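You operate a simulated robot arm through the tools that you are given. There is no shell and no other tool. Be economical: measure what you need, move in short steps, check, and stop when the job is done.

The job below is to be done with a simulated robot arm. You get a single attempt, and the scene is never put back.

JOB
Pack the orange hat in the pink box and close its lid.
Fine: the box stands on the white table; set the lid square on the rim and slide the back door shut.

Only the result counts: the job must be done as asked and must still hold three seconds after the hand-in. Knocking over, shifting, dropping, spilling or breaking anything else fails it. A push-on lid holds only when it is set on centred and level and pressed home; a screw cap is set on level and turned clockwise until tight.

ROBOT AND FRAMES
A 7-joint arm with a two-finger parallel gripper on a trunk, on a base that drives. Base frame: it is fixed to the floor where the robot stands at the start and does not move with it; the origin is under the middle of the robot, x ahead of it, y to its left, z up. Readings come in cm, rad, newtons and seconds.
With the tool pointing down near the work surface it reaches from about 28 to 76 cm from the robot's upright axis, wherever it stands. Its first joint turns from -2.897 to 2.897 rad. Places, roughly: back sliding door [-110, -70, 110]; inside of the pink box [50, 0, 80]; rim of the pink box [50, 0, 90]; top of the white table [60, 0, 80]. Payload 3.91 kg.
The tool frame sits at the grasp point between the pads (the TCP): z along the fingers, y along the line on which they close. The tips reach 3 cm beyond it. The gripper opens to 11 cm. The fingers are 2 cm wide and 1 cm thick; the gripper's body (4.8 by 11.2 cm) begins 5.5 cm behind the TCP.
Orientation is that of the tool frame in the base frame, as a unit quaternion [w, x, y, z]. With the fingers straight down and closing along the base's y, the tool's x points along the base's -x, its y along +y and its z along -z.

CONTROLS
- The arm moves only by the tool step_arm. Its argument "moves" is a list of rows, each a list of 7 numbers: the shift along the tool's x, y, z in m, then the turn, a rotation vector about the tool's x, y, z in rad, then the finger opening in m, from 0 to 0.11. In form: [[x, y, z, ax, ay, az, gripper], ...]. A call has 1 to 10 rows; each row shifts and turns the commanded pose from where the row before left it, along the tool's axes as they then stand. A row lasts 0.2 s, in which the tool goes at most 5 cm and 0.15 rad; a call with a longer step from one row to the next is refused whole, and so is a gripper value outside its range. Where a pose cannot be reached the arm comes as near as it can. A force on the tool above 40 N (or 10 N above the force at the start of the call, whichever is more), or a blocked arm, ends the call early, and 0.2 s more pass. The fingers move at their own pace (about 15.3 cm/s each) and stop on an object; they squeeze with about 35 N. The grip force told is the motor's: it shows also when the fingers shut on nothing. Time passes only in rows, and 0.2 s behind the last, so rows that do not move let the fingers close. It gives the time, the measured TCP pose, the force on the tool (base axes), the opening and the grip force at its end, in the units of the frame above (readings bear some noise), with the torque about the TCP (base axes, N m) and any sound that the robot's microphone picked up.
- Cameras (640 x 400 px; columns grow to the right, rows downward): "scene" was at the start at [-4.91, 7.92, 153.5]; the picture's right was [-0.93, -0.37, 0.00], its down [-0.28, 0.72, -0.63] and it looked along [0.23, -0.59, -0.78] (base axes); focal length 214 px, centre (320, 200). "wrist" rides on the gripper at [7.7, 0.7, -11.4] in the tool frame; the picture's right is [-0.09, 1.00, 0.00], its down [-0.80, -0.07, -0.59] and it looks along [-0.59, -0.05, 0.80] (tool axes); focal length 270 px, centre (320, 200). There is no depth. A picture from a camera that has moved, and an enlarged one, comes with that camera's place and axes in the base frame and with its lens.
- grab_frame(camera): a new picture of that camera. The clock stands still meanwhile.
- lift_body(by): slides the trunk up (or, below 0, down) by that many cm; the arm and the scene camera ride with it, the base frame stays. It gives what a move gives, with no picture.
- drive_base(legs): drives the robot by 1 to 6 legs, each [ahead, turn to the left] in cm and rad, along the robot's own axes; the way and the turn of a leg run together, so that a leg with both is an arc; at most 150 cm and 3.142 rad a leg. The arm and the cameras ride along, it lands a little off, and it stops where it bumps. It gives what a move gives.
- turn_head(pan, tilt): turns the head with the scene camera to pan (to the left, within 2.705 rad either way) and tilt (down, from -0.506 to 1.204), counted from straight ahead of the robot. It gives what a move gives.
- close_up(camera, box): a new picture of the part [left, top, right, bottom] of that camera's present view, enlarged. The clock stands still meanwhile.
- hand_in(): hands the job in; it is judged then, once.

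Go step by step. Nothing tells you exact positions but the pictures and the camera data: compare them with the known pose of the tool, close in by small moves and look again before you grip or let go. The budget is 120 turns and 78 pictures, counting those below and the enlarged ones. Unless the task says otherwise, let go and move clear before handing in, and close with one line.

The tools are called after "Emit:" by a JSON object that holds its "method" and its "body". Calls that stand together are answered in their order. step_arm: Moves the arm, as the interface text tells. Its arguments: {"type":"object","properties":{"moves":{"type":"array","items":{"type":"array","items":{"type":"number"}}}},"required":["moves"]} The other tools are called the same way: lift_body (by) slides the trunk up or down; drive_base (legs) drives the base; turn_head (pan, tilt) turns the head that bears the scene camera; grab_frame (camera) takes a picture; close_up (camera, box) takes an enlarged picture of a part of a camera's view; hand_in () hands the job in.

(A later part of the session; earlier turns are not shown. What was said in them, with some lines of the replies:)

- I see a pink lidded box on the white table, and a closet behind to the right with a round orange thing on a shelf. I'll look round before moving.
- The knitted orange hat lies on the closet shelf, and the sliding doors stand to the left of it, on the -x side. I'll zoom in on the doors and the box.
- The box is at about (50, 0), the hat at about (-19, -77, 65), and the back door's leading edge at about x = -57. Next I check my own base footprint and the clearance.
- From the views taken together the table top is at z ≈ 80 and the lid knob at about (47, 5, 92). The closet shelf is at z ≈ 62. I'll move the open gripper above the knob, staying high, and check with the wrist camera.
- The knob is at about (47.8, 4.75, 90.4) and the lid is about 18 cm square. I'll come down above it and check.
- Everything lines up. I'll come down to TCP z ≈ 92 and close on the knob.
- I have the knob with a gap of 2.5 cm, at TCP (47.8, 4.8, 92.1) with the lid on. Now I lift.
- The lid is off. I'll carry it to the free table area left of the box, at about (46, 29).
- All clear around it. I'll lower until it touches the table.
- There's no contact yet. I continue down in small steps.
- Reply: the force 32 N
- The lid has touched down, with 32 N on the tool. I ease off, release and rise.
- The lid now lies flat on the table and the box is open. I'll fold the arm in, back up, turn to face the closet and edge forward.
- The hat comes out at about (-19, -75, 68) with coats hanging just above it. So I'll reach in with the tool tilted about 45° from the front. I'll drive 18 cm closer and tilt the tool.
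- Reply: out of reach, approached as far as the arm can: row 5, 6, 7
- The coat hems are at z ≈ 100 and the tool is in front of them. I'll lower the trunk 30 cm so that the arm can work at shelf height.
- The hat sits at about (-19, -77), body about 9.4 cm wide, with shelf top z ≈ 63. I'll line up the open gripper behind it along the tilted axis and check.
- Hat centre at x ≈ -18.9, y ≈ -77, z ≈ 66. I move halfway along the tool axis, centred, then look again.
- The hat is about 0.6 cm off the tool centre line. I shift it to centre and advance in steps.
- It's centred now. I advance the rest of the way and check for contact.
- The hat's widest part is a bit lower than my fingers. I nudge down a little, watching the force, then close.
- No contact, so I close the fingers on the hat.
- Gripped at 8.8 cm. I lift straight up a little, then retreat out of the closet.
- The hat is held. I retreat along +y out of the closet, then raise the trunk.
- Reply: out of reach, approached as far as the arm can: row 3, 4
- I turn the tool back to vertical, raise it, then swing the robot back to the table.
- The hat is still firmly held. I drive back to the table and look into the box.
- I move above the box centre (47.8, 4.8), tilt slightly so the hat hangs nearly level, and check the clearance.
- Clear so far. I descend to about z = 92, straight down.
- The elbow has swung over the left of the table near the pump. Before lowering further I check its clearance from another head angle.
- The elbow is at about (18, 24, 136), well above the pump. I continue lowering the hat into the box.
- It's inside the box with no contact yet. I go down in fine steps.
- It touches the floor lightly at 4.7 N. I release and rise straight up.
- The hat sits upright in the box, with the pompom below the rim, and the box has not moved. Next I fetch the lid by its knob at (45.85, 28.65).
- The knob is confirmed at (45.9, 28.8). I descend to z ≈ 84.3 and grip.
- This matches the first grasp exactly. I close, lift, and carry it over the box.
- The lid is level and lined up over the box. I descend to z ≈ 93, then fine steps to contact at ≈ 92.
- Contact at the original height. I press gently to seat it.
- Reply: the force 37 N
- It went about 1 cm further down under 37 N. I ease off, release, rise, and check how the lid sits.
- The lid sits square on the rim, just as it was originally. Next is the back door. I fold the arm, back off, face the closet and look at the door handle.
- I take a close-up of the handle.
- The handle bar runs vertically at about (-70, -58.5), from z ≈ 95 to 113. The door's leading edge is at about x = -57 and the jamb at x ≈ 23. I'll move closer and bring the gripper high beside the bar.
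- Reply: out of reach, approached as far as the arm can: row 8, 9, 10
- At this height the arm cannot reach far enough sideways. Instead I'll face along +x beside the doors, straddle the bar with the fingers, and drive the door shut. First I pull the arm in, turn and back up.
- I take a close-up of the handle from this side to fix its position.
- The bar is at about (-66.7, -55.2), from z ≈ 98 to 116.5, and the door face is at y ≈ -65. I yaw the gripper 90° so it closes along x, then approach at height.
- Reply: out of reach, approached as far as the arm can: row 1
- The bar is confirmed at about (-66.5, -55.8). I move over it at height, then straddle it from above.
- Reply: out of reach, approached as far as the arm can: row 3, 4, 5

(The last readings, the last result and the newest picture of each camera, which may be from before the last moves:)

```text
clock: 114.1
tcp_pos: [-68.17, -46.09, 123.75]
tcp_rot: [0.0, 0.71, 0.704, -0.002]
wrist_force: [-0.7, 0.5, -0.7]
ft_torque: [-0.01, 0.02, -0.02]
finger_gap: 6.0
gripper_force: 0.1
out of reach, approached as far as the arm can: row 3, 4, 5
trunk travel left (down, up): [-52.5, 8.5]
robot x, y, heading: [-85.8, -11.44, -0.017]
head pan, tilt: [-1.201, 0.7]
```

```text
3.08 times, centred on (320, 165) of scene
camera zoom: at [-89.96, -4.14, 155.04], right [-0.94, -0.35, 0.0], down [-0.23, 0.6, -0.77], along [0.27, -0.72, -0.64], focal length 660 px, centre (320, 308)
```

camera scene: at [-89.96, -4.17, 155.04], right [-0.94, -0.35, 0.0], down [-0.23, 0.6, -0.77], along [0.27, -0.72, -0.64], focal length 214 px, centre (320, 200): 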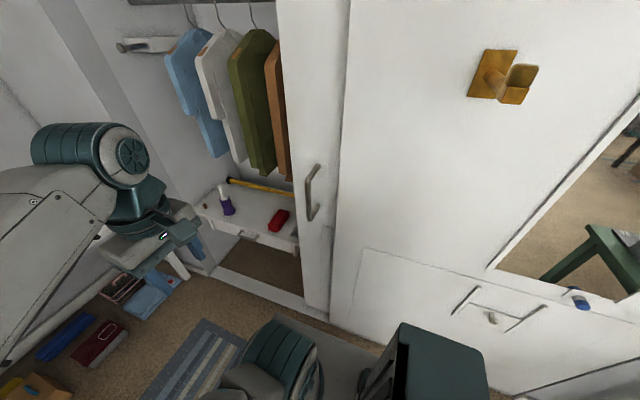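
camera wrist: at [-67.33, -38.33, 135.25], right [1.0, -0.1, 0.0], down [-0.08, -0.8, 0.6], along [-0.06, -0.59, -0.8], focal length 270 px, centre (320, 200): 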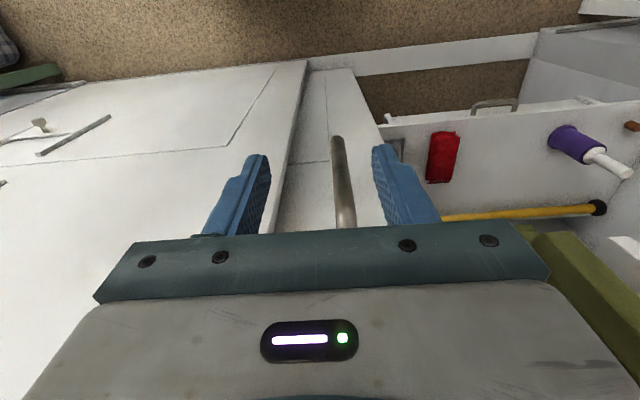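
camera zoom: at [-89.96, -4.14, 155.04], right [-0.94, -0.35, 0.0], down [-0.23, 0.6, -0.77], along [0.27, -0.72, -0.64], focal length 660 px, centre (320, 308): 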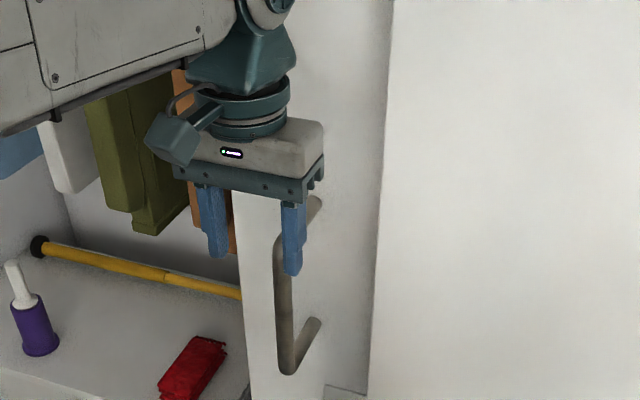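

I'm at the reach limit at this height. I raise the trunk, lower the hand to z ≈ 113.7, and come onto the bar from the front.

Emit:
{"method": "lift_body", "body": {"by": 8}}

Emit:
{"method": "step_arm", "body": {"moves": [[0, 0.006, 0.04, 0, 0, 0, 0.06], [0, 0.006, 0.04, 0, 0, 0, 0.06], [0, 0.005, 0.04, 0, 0, 0, 0.06], [0, 0, 0.04, 0, 0, 0, 0.06], [0, 0, 0.02, 0, 0, 0, 0.06]]}}

```text
clock: 115.2
tcp_pos: [-68.12, -46.02, 131.72]
tcp_rot: [0.0, 0.71, 0.704, -0.002]
wrist_force: [1.4, 0.3, 0.1]
ft_torque: [0.02, -0.02, 0.01]
finger_gap: 6.01
gripper_force: 0.0
trunk travel left (down, up): [-60.5, 0.5]
robot x, y, heading: [-85.71, -11.46, -0.009]
head pan, tilt: [-1.201, 0.7]
```

```text
clock: 116.4
tcp_pos: [-66.78, -42.55, 114.88]
tcp_rot: [0.0, 0.71, 0.704, -0.001]
wrist_force: [0.6, -1.0, -0.4]
ft_torque: [-0.01, -0.03, 0.02]
finger_gap: 6.0
gripper_force: 0.2
out of reach, approached as far as the arm can: row 2, 3, 4, 5
trunk travel left (down, up): [-60.5, 0.5]
robot x, y, heading: [-85.55, -11.15, -0.011]
head pan, tilt: [-1.201, 0.7]
```

The limit seems to depend on the arm's posture (the elbow is off to one side). I try a lower trunk with the arm held relatively higher.

Emit:
{"method": "lift_body", "body": {"by": -18}}

Emit:
{"method": "step_arm", "body": {"moves": [[0, 0, -0.04, 0, 0, 0, 0.06], [0, 0, -0.04, 0, 0, 0, 0.06], [0, 0, -0.04, 0, 0, 0, 0.06], [0, 0, -0.04, 0, 0, 0, 0.06], [-0.03, 0, -0.008, 0, 0, 0, 0.06], [-0.03, 0, 0, 0, 0, 0, 0.06], [-0.03, 0, 0, 0, 0, 0, 0.06]]}}

Emit:
{"method": "grab_frame", "body": {"camera": "scene"}}

```text
clock: 118.4
tcp_pos: [-66.84, -42.56, 97.02]
tcp_rot: [0.0, 0.71, 0.704, -0.002]
wrist_force: [0.5, 0.6, 0.5]
ft_torque: [0.03, 0.02, -0.03]
finger_gap: 6.02
gripper_force: 0.1
trunk travel left (down, up): [-42.5, 18.5]
robot x, y, heading: [-85.32, -11.46, -0.01]
head pan, tilt: [-1.201, 0.7]
```

```text
clock: 120.0
tcp_pos: [-67.8, -46.03, 113.57]
tcp_rot: [0.001, 0.709, 0.705, -0.003]
wrist_force: [0.2, 0.5, -0.8]
ft_torque: [-0.03, 0.02, 0.0]
finger_gap: 5.99
gripper_force: 0.1
out of reach, approached as far as the arm can: row 6, 7
trunk travel left (down, up): [-42.5, 18.5]
robot x, y, heading: [-85.39, -11.41, -0.014]
head pan, tilt: [-1.201, 0.7]
```

```text
8 pictures are left
camera scene: at [-89.96, -4.17, 145.04], right [-0.94, -0.35, 0.0], down [-0.23, 0.6, -0.77], along [0.27, -0.72, -0.64], focal length 214 px, centre (320, 200)
```

scene: 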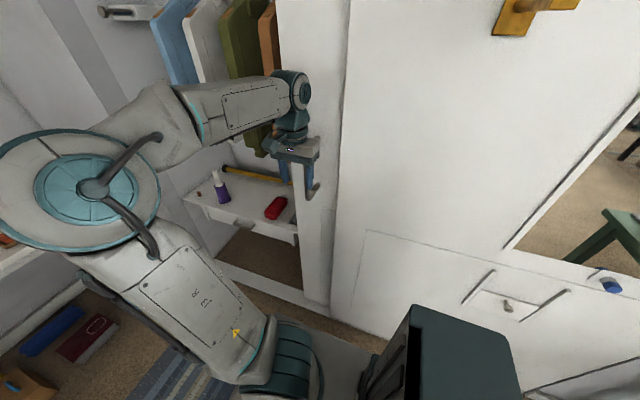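

The elbow lies off toward +x, so the wrist yaw is what limits me. I'll close the fingers, yaw the hand another 90° and push the bar from its -x side instead.

Emit:
{"method": "step_arm", "body": {"moves": [[0.01, 0, 0, 0, 0, 0.15, 0.0], [0.01, 0, 0, 0, 0, 0.15, 0.0], [0, 0, 0, 0, 0, 0.15, 0.0], [0, 0, 0, 0, 0, 0.15, 0.0], [0, 0, 0, 0, 0, 0.15, 0.0], [0, 0, 0, 0, 0, 0.15, 0.0], [0, 0, 0, 0, 0, 0.15, 0.0], [0, 0, 0, 0, 0, 0.15, 0.0], [0, 0, 0, 0, 0, 0.15, 0.0], [0, 0, 0, 0, 0, 0.15, 0.0]]}}

```text
clock: 122.2
tcp_pos: [-77.05, -19.53, 108.34]
tcp_rot: [0.008, 0.957, 0.292, -0.001]
wrist_force: [0.1, 0.4, 0.6]
ft_torque: [0.02, 0.04, 0.02]
finger_gap: 0.01
gripper_force: 34.7
out of reach, approached as far as the arm can: row 1, 2, 3, 4, 5, 6, 7, 8, 9, 10
trunk travel left (down, up): [-42.5, 18.5]
robot x, y, heading: [-85.63, -12.07, -0.011]
head pan, tilt: [-1.201, 0.7]
```

Wrong way, since the wrist limit is on the other side. I yaw back to the original orientation (fingers closing along y), which pushes just as well.

Emit:
{"method": "step_arm", "body": {"moves": [[0, 0, 0, 0, 0, -0.15, 0.0], [0, 0, 0, 0, 0, -0.15, 0.0], [0, 0, 0, 0, 0, -0.15, 0.0], [0, 0, 0, 0, 0, -0.15, 0.0], [0, 0, 0, 0, 0, -0.15, 0.0], [0, 0, 0, 0, 0, -0.15, 0.0], [0, 0, 0, 0, 0, -0.15, 0.0], [0, 0, 0, 0, 0, -0.15, 0.0], [0, 0, 0, 0, 0, -0.15, 0.0], [0, 0, 0, 0, 0, -0.15, 0.0]]}}

Emit:
{"method": "step_arm", "body": {"moves": [[0, 0, 0, 0, 0, -0.15, 0.0], [0, 0, 0, 0, 0, -0.15, 0.0], [0, 0, 0, 0, 0, -0.15, 0.0], [0, 0, 0, 0, 0, -0.15, 0.0], [0, 0, 0, 0, 0, -0.15, 0.0], [0, 0, 0, 0, 0, -0.15, 0.0], [0, 0, 0, 0, 0, -0.15, 0.0]]}}

```text
clock: 124.4
tcp_pos: [-77.11, -19.63, 108.29]
tcp_rot: [0.005, 0.5, 0.866, -0.006]
wrist_force: [0.0, -0.1, 0.1]
ft_torque: [0.0, -0.01, -0.02]
finger_gap: 0.0
gripper_force: 34.3
trunk travel left (down, up): [-42.5, 18.5]
robot x, y, heading: [-85.43, -11.28, -0.01]
head pan, tilt: [-1.201, 0.7]
```

```text
clock: 126.0
tcp_pos: [-77.0, -19.61, 108.49]
tcp_rot: [0.002, 0.001, 1.0, -0.009]
wrist_force: [-0.6, 0.6, 0.0]
ft_torque: [0.02, 0.01, -0.03]
finger_gap: 0.0
gripper_force: 35.5
trunk travel left (down, up): [-42.5, 18.5]
robot x, y, heading: [-85.21, -11.53, -0.012]
head pan, tilt: [-1.201, 0.7]
```

Now I move toward the bar's -x side, stopping short at y ≈ -46.

Emit:
{"method": "step_arm", "body": {"moves": [[-0.01, -0.044, -0.009, 0, 0, 0, 0.0], [-0.01, -0.044, -0.009, 0, 0, 0, 0.0], [-0.01, -0.044, -0.009, 0, 0, 0, 0.0], [-0.01, -0.044, -0.009, 0, 0, 0, 0.0], [-0.01, -0.044, -0.009, 0, 0, 0, 0.0], [-0.01, -0.044, -0.005, 0, 0, 0, 0.0]]}}

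Emit:
{"method": "grab_frame", "body": {"camera": "wrist"}}

```text
clock: 127.4
tcp_pos: [-71.19, -46.23, 113.67]
tcp_rot: [0.002, 0.002, 1.0, -0.009]
wrist_force: [0.1, 0.0, 0.4]
ft_torque: [0.02, -0.02, 0.01]
finger_gap: 0.0
gripper_force: 34.9
trunk travel left (down, up): [-42.5, 18.5]
robot x, y, heading: [-85.34, -11.41, -0.012]
head pan, tilt: [-1.201, 0.7]
```

```text
7 pictures are left
camera wrist: at [-78.74, -45.31, 125.2], right [0.09, 1.0, -0.02], down [0.8, -0.06, 0.6], along [0.6, -0.07, -0.8], focal length 270 px, centre (320, 200)
```

wrist: 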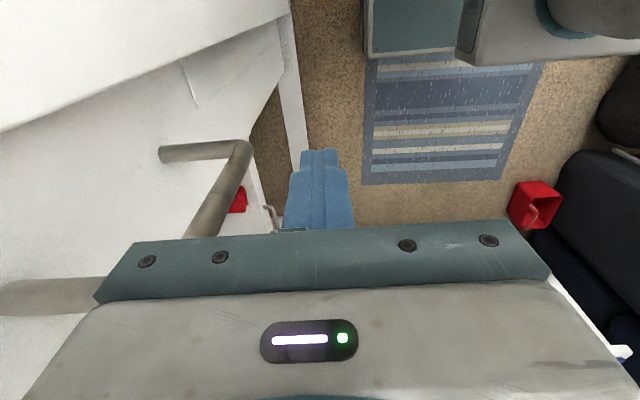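

It reaches freely now. I see the bar at (-66.3, -55.6). I slide in behind it to y ≈ -55.3.

Emit:
{"method": "step_arm", "body": {"moves": [[0, -0.03, 0, 0, 0, 0, 0.0], [0, -0.03, 0, 0, 0, 0, 0.0], [0, -0.02, 0, 0, 0, 0, 0.0], [0, -0.011, 0, 0, 0, 0, 0.0]]}}

Emit:
{"method": "grab_frame", "body": {"camera": "wrist"}}

```text
clock: 128.4
tcp_pos: [-71.07, -47.77, 113.79]
tcp_rot: [0.002, 0.001, 1.0, -0.01]
wrist_force: [0.3, -0.1, -0.2]
ft_torque: [0.01, 0.0, -0.01]
finger_gap: 0.0
gripper_force: 34.8
out of reach, approached as far as the arm can: row 1, 2, 3, 4
trunk travel left (down, up): [-42.5, 18.5]
robot x, y, heading: [-85.16, -11.34, -0.008]
head pan, tilt: [-1.201, 0.7]
```

```text
6 pictures are left
camera wrist: at [-78.72, -46.91, 125.27], right [0.09, 1.0, -0.02], down [0.8, -0.06, 0.6], along [0.6, -0.07, -0.8], focal length 270 px, centre (320, 200)
```

wrist: 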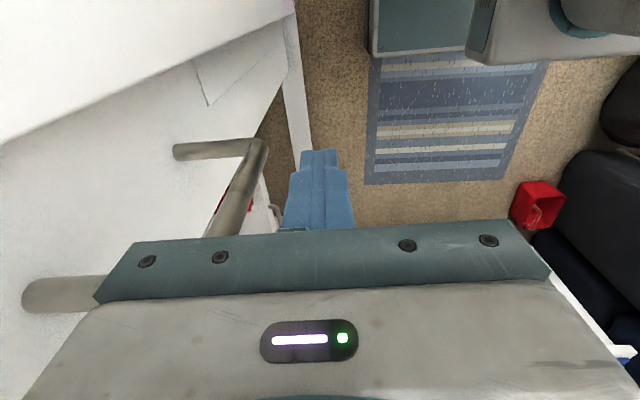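

I'm about 8 cm short. I pull the hand back, shift the base about 9.5 cm nearer the doors by reversing at an angle, then return.

Emit:
{"method": "step_arm", "body": {"moves": [[0, 0.04, 0, 0, 0, 0, 0.0], [0, 0.04, 0, 0, 0, 0, 0.0], [0, 0.04, 0, 0, 0, 0, 0.0]]}}

Emit:
{"method": "drive_base", "body": {"legs": [[0, 0.41], [-25, 0], [0, -0.4], [22.9, 0]]}}

```text
clock: 129.2
tcp_pos: [-71.05, -35.59, 113.42]
tcp_rot: [0.002, 0.001, 1.0, -0.009]
wrist_force: [2.1, -0.1, 0.4]
ft_torque: [0.01, 0.02, -0.01]
finger_gap: 0.0
gripper_force: 34.7
trunk travel left (down, up): [-42.5, 18.5]
robot x, y, heading: [-85.5, -11.1, -0.006]
head pan, tilt: [-1.201, 0.7]
```

```text
clock: 134.8
tcp_pos: [-71.08, -45.18, 113.55]
tcp_rot: [0.002, -0.003, 1.0, -0.009]
wrist_force: [-0.3, -0.5, -0.6]
ft_torque: [-0.03, -0.01, -0.01]
finger_gap: 0.02
gripper_force: 35.1
trunk travel left (down, up): [-42.5, 18.5]
robot x, y, heading: [-85.31, -20.96, -0.005]
head pan, tilt: [-1.201, 0.7]
```

Now I slide the fist in behind the bar.

Emit:
{"method": "step_arm", "body": {"moves": [[0, -0.03, 0, 0, 0, 0, 0.0], [0, -0.03, 0, 0, 0, 0, 0.0], [0, -0.03, 0, 0, 0, 0, 0.0], [0, -0.012, 0, 0, 0, 0, 0.0]]}}

Emit:
{"method": "grab_frame", "body": {"camera": "wrist"}}

```text
clock: 135.8
tcp_pos: [-70.84, -55.51, 113.64]
tcp_rot: [0.002, -0.003, 1.0, -0.009]
wrist_force: [0.0, -0.7, -0.6]
ft_torque: [0.0, 0.0, 0.02]
finger_gap: 0.0
gripper_force: 34.8
trunk travel left (down, up): [-42.5, 18.5]
robot x, y, heading: [-85.5, -20.85, -0.003]
head pan, tilt: [-1.201, 0.7]
```

```text
5 pictures are left
camera wrist: at [-78.6, -54.75, 125.2], right [0.08, 1.0, -0.02], down [0.8, -0.06, 0.6], along [0.6, -0.06, -0.8], focal length 270 px, centre (320, 200)
```

wrist: 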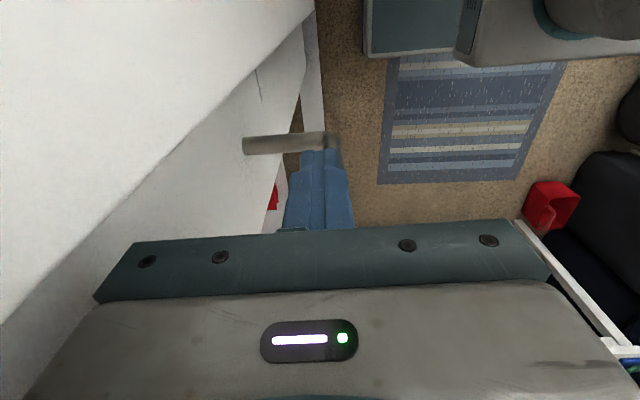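

The fist is squarely behind the bar. I push a few cm with the arm to feel the door.

Emit:
{"method": "step_arm", "body": {"moves": [[-0.015, 0, 0, 0, 0, 0, 0.0], [-0.015, 0, 0, 0, 0, 0, 0.0], [-0.015, 0, 0, 0, 0, 0, 0.0], [-0.015, 0, 0, 0, 0, 0, 0.0], [-0.015, 0, 0, 0, 0, 0, 0.0]]}}

```text
clock: 137.0
tcp_pos: [-63.4, -55.42, 113.59]
tcp_rot: [0.002, -0.003, 1.0, -0.009]
wrist_force: [0.6, 0.0, -0.4]
ft_torque: [-0.01, -0.01, -0.07]
finger_gap: 0.01
gripper_force: 34.8
trunk travel left (down, up): [-42.5, 18.5]
robot x, y, heading: [-85.56, -20.92, -0.006]
head pan, tilt: [-1.201, 0.7]
```

There's no notable force. I look to see whether the door followed.

Emit:
{"method": "close_up", "body": {"camera": "scene", "box": [200, 60, 400, 260]}}

```text
2.00 times, centred on (300, 160) of scene
camera zoom: at [-90.08, -13.91, 145.04], right [-0.93, -0.36, 0.0], down [-0.23, 0.6, -0.76], along [0.27, -0.71, -0.64], focal length 429 px, centre (360, 280)
```

zoom: 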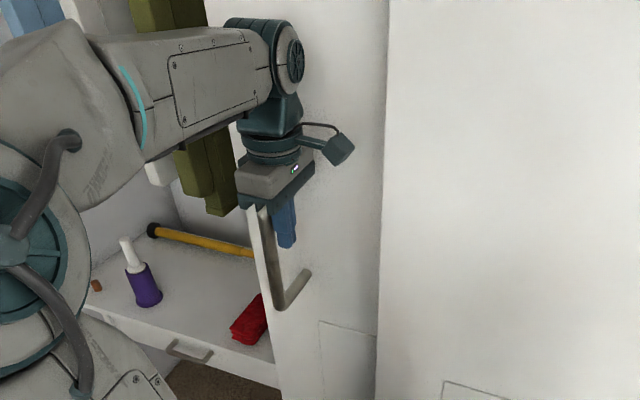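

The door follows easily, with the bar now at x ≈ -61.4. I drive ahead 60 cm while pushing the bar.

Emit:
{"method": "drive_base", "body": {"legs": [[30, 0.004], [30, 0]]}}

Emit:
{"method": "grab_frame", "body": {"camera": "scene"}}

```text
clock: 140.7
tcp_pos: [-3.08, -55.49, 113.57]
tcp_rot: [0.001, -0.004, 1.0, -0.009]
wrist_force: [0.7, 0.1, -0.1]
ft_torque: [0.0, 0.01, -0.01]
finger_gap: 0.0
gripper_force: 35.1
trunk travel left (down, up): [-42.5, 18.5]
robot x, y, heading: [-25.14, -21.06, -0.0]
head pan, tilt: [-1.201, 0.7]
```

```text
3 pictures are left
camera scene: at [-29.79, -13.99, 145.04], right [-0.93, -0.36, 0.0], down [-0.23, 0.6, -0.76], along [0.28, -0.71, -0.64], focal length 214 px, centre (320, 200)
```

scene: 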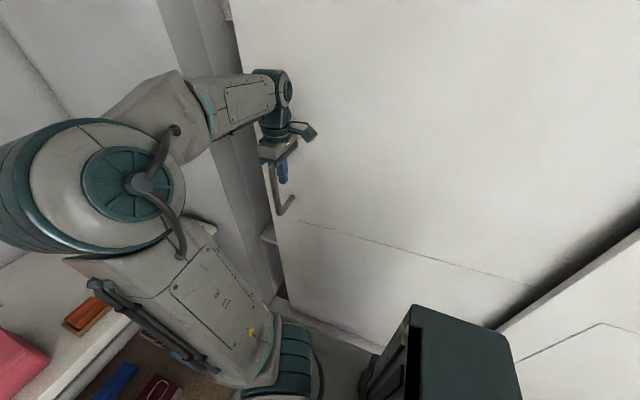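

The door is nearly shut, with about 13 cm left. I drive 8 cm more, then finish with gentle arm pushes until it meets resistance.

Emit:
{"method": "drive_base", "body": {"legs": [[8, 0]]}}

Emit:
{"method": "step_arm", "body": {"moves": [[-0.012, 0, 0, 0, 0, 0, 0.0], [-0.012, 0, 0, 0, 0, 0, 0.0], [-0.012, 0, 0, 0, 0, 0, 0.0], [-0.012, 0, 0, 0, 0, 0, 0.0], [-0.012, 0, 0, 0, 0, 0, 0.0], [-0.012, 0, 0, 0, 0, 0, 0.0], [-0.012, 0, 0, 0, 0, 0, 0.0], [-0.012, 0, 0, 0, 0, 0, 0.0]]}}

```text
clock: 141.8
tcp_pos: [5.0, -55.51, 113.55]
tcp_rot: [0.001, -0.005, 1.0, -0.009]
wrist_force: [-0.3, -0.5, 0.3]
ft_torque: [0.0, 0.02, 0.0]
finger_gap: 0.02
gripper_force: 35.4
trunk travel left (down, up): [-42.5, 18.5]
robot x, y, heading: [-17.28, -21.08, -0.001]
head pan, tilt: [-1.201, 0.7]
```

```text
clock: 143.5
tcp_pos: [11.3, -55.38, 113.84]
tcp_rot: [-0.001, -0.001, 1.0, -0.01]
wrist_force: [-14.9, 2.7, 0.2]
ft_torque: [-0.12, -0.21, 0.15]
finger_gap: 0.01
gripper_force: 35.0
out of reach, approached as far as the arm can: row 7, 8
trunk travel left (down, up): [-42.5, 18.5]
robot x, y, heading: [-17.51, -20.91, -0.007]
head pan, tilt: [-1.201, 0.7]
stopped in row 8: the force on the tool passed its limit (the readings are from after the stop); the commanded pose is now the measured one
```

It stopped with force at x ≈ 11.3, about where I expected the jamb. I back off and check that the door is closed.

Emit:
{"method": "step_arm", "body": {"moves": [[0.02, 0, 0, 0, 0, 0, 0.0], [0.02, 0, 0, 0, 0, 0, 0.0], [0.0, 0.04, 0, 0, 0, 0, 0.0], [0, 0.04, 0, 0, 0, 0, 0.0], [0, 0.04, 0, 0, 0, 0, 0.0], [0, 0.04, 0, 0, 0, 0, 0.0], [0, 0.04, 0, 0, 0, 0, 0.0]]}}

Emit:
{"method": "turn_head", "body": {"pan": -1.4, "tilt": 0.55}}

Emit:
{"method": "grab_frame", "body": {"camera": "scene"}}

```text
clock: 145.1
tcp_pos: [7.69, -35.33, 113.5]
tcp_rot: [-0.001, -0.003, 1.0, -0.01]
wrist_force: [-0.5, -0.4, -0.2]
ft_torque: [-0.04, 0.03, 0.03]
finger_gap: 0.0
gripper_force: 35.1
trunk travel left (down, up): [-42.5, 18.5]
robot x, y, heading: [-17.24, -21.07, -0.003]
head pan, tilt: [-1.201, 0.7]
```

```text
clock: 145.8
tcp_pos: [7.62, -35.55, 113.56]
tcp_rot: [0.0, -0.003, 1.0, -0.01]
wrist_force: [-0.1, -0.1, 0.0]
ft_torque: [-0.02, -0.01, 0.0]
finger_gap: 0.0
gripper_force: 34.9
trunk travel left (down, up): [-42.5, 18.5]
robot x, y, heading: [-17.65, -21.22, 0.001]
head pan, tilt: [-1.4, 0.55]
```

```text
2 pictures are left
camera scene: at [-23.41, -14.88, 146.35], right [-0.99, -0.17, 0.0], down [-0.09, 0.52, -0.85], along [0.14, -0.84, -0.52], focal length 214 px, centre (320, 200)
```

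scene: 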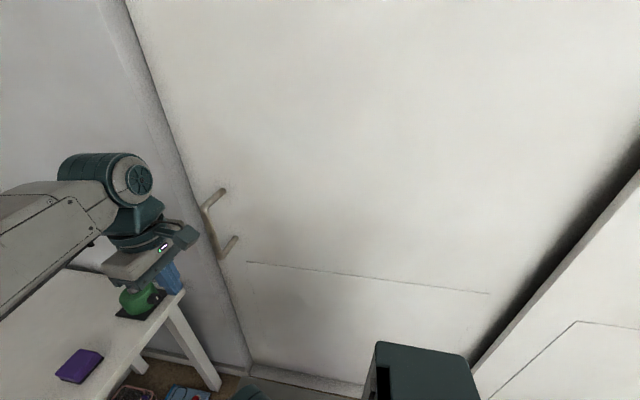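

The door is closed against the jamb with no gap. I take one last look at the box.

Emit:
{"method": "turn_head", "body": {"pan": 0.3, "tilt": 0.7}}

Emit:
{"method": "grab_frame", "body": {"camera": "scene"}}

```text
clock: 147.5
tcp_pos: [7.68, -35.57, 113.41]
tcp_rot: [0.0, -0.003, 1.0, -0.011]
wrist_force: [-0.5, 0.3, -0.1]
ft_torque: [0.01, 0.02, 0.01]
finger_gap: 0.0
gripper_force: 35.0
trunk travel left (down, up): [-42.5, 18.5]
robot x, y, heading: [-17.88, -21.03, -0.002]
head pan, tilt: [0.3, 0.7]
```

```text
1 pictures are left
camera scene: at [-16.78, -3.55, 145.04], right [0.29, -0.96, 0.0], down [-0.62, -0.19, -0.76], along [0.73, 0.22, -0.64], focal length 214 px, centre (320, 200)
```

scene: 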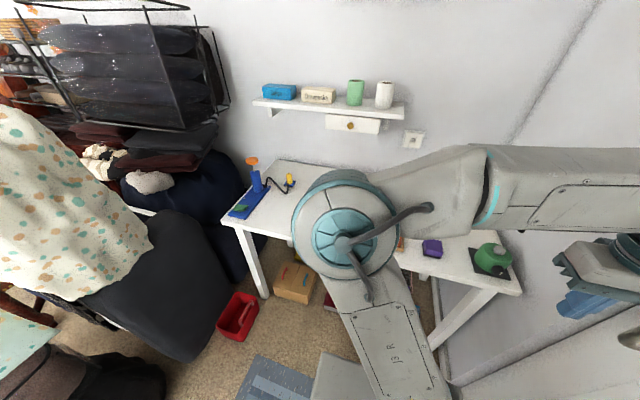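

The elbow hides the box from here, but its lid was seated square when I last saw it and nothing has gone near it since. The rest of the table I can see is undisturbed, and the gripper is clear, so I hand in.

Emit:
{"method": "hand_in", "body": {}}

```text
The job is handed in.
```

The orange hat is in the pink box, the lid is set square on the rim, and the back door is slid shut against the jamb; I handed in without a final view of the box, because the arm was in the way.
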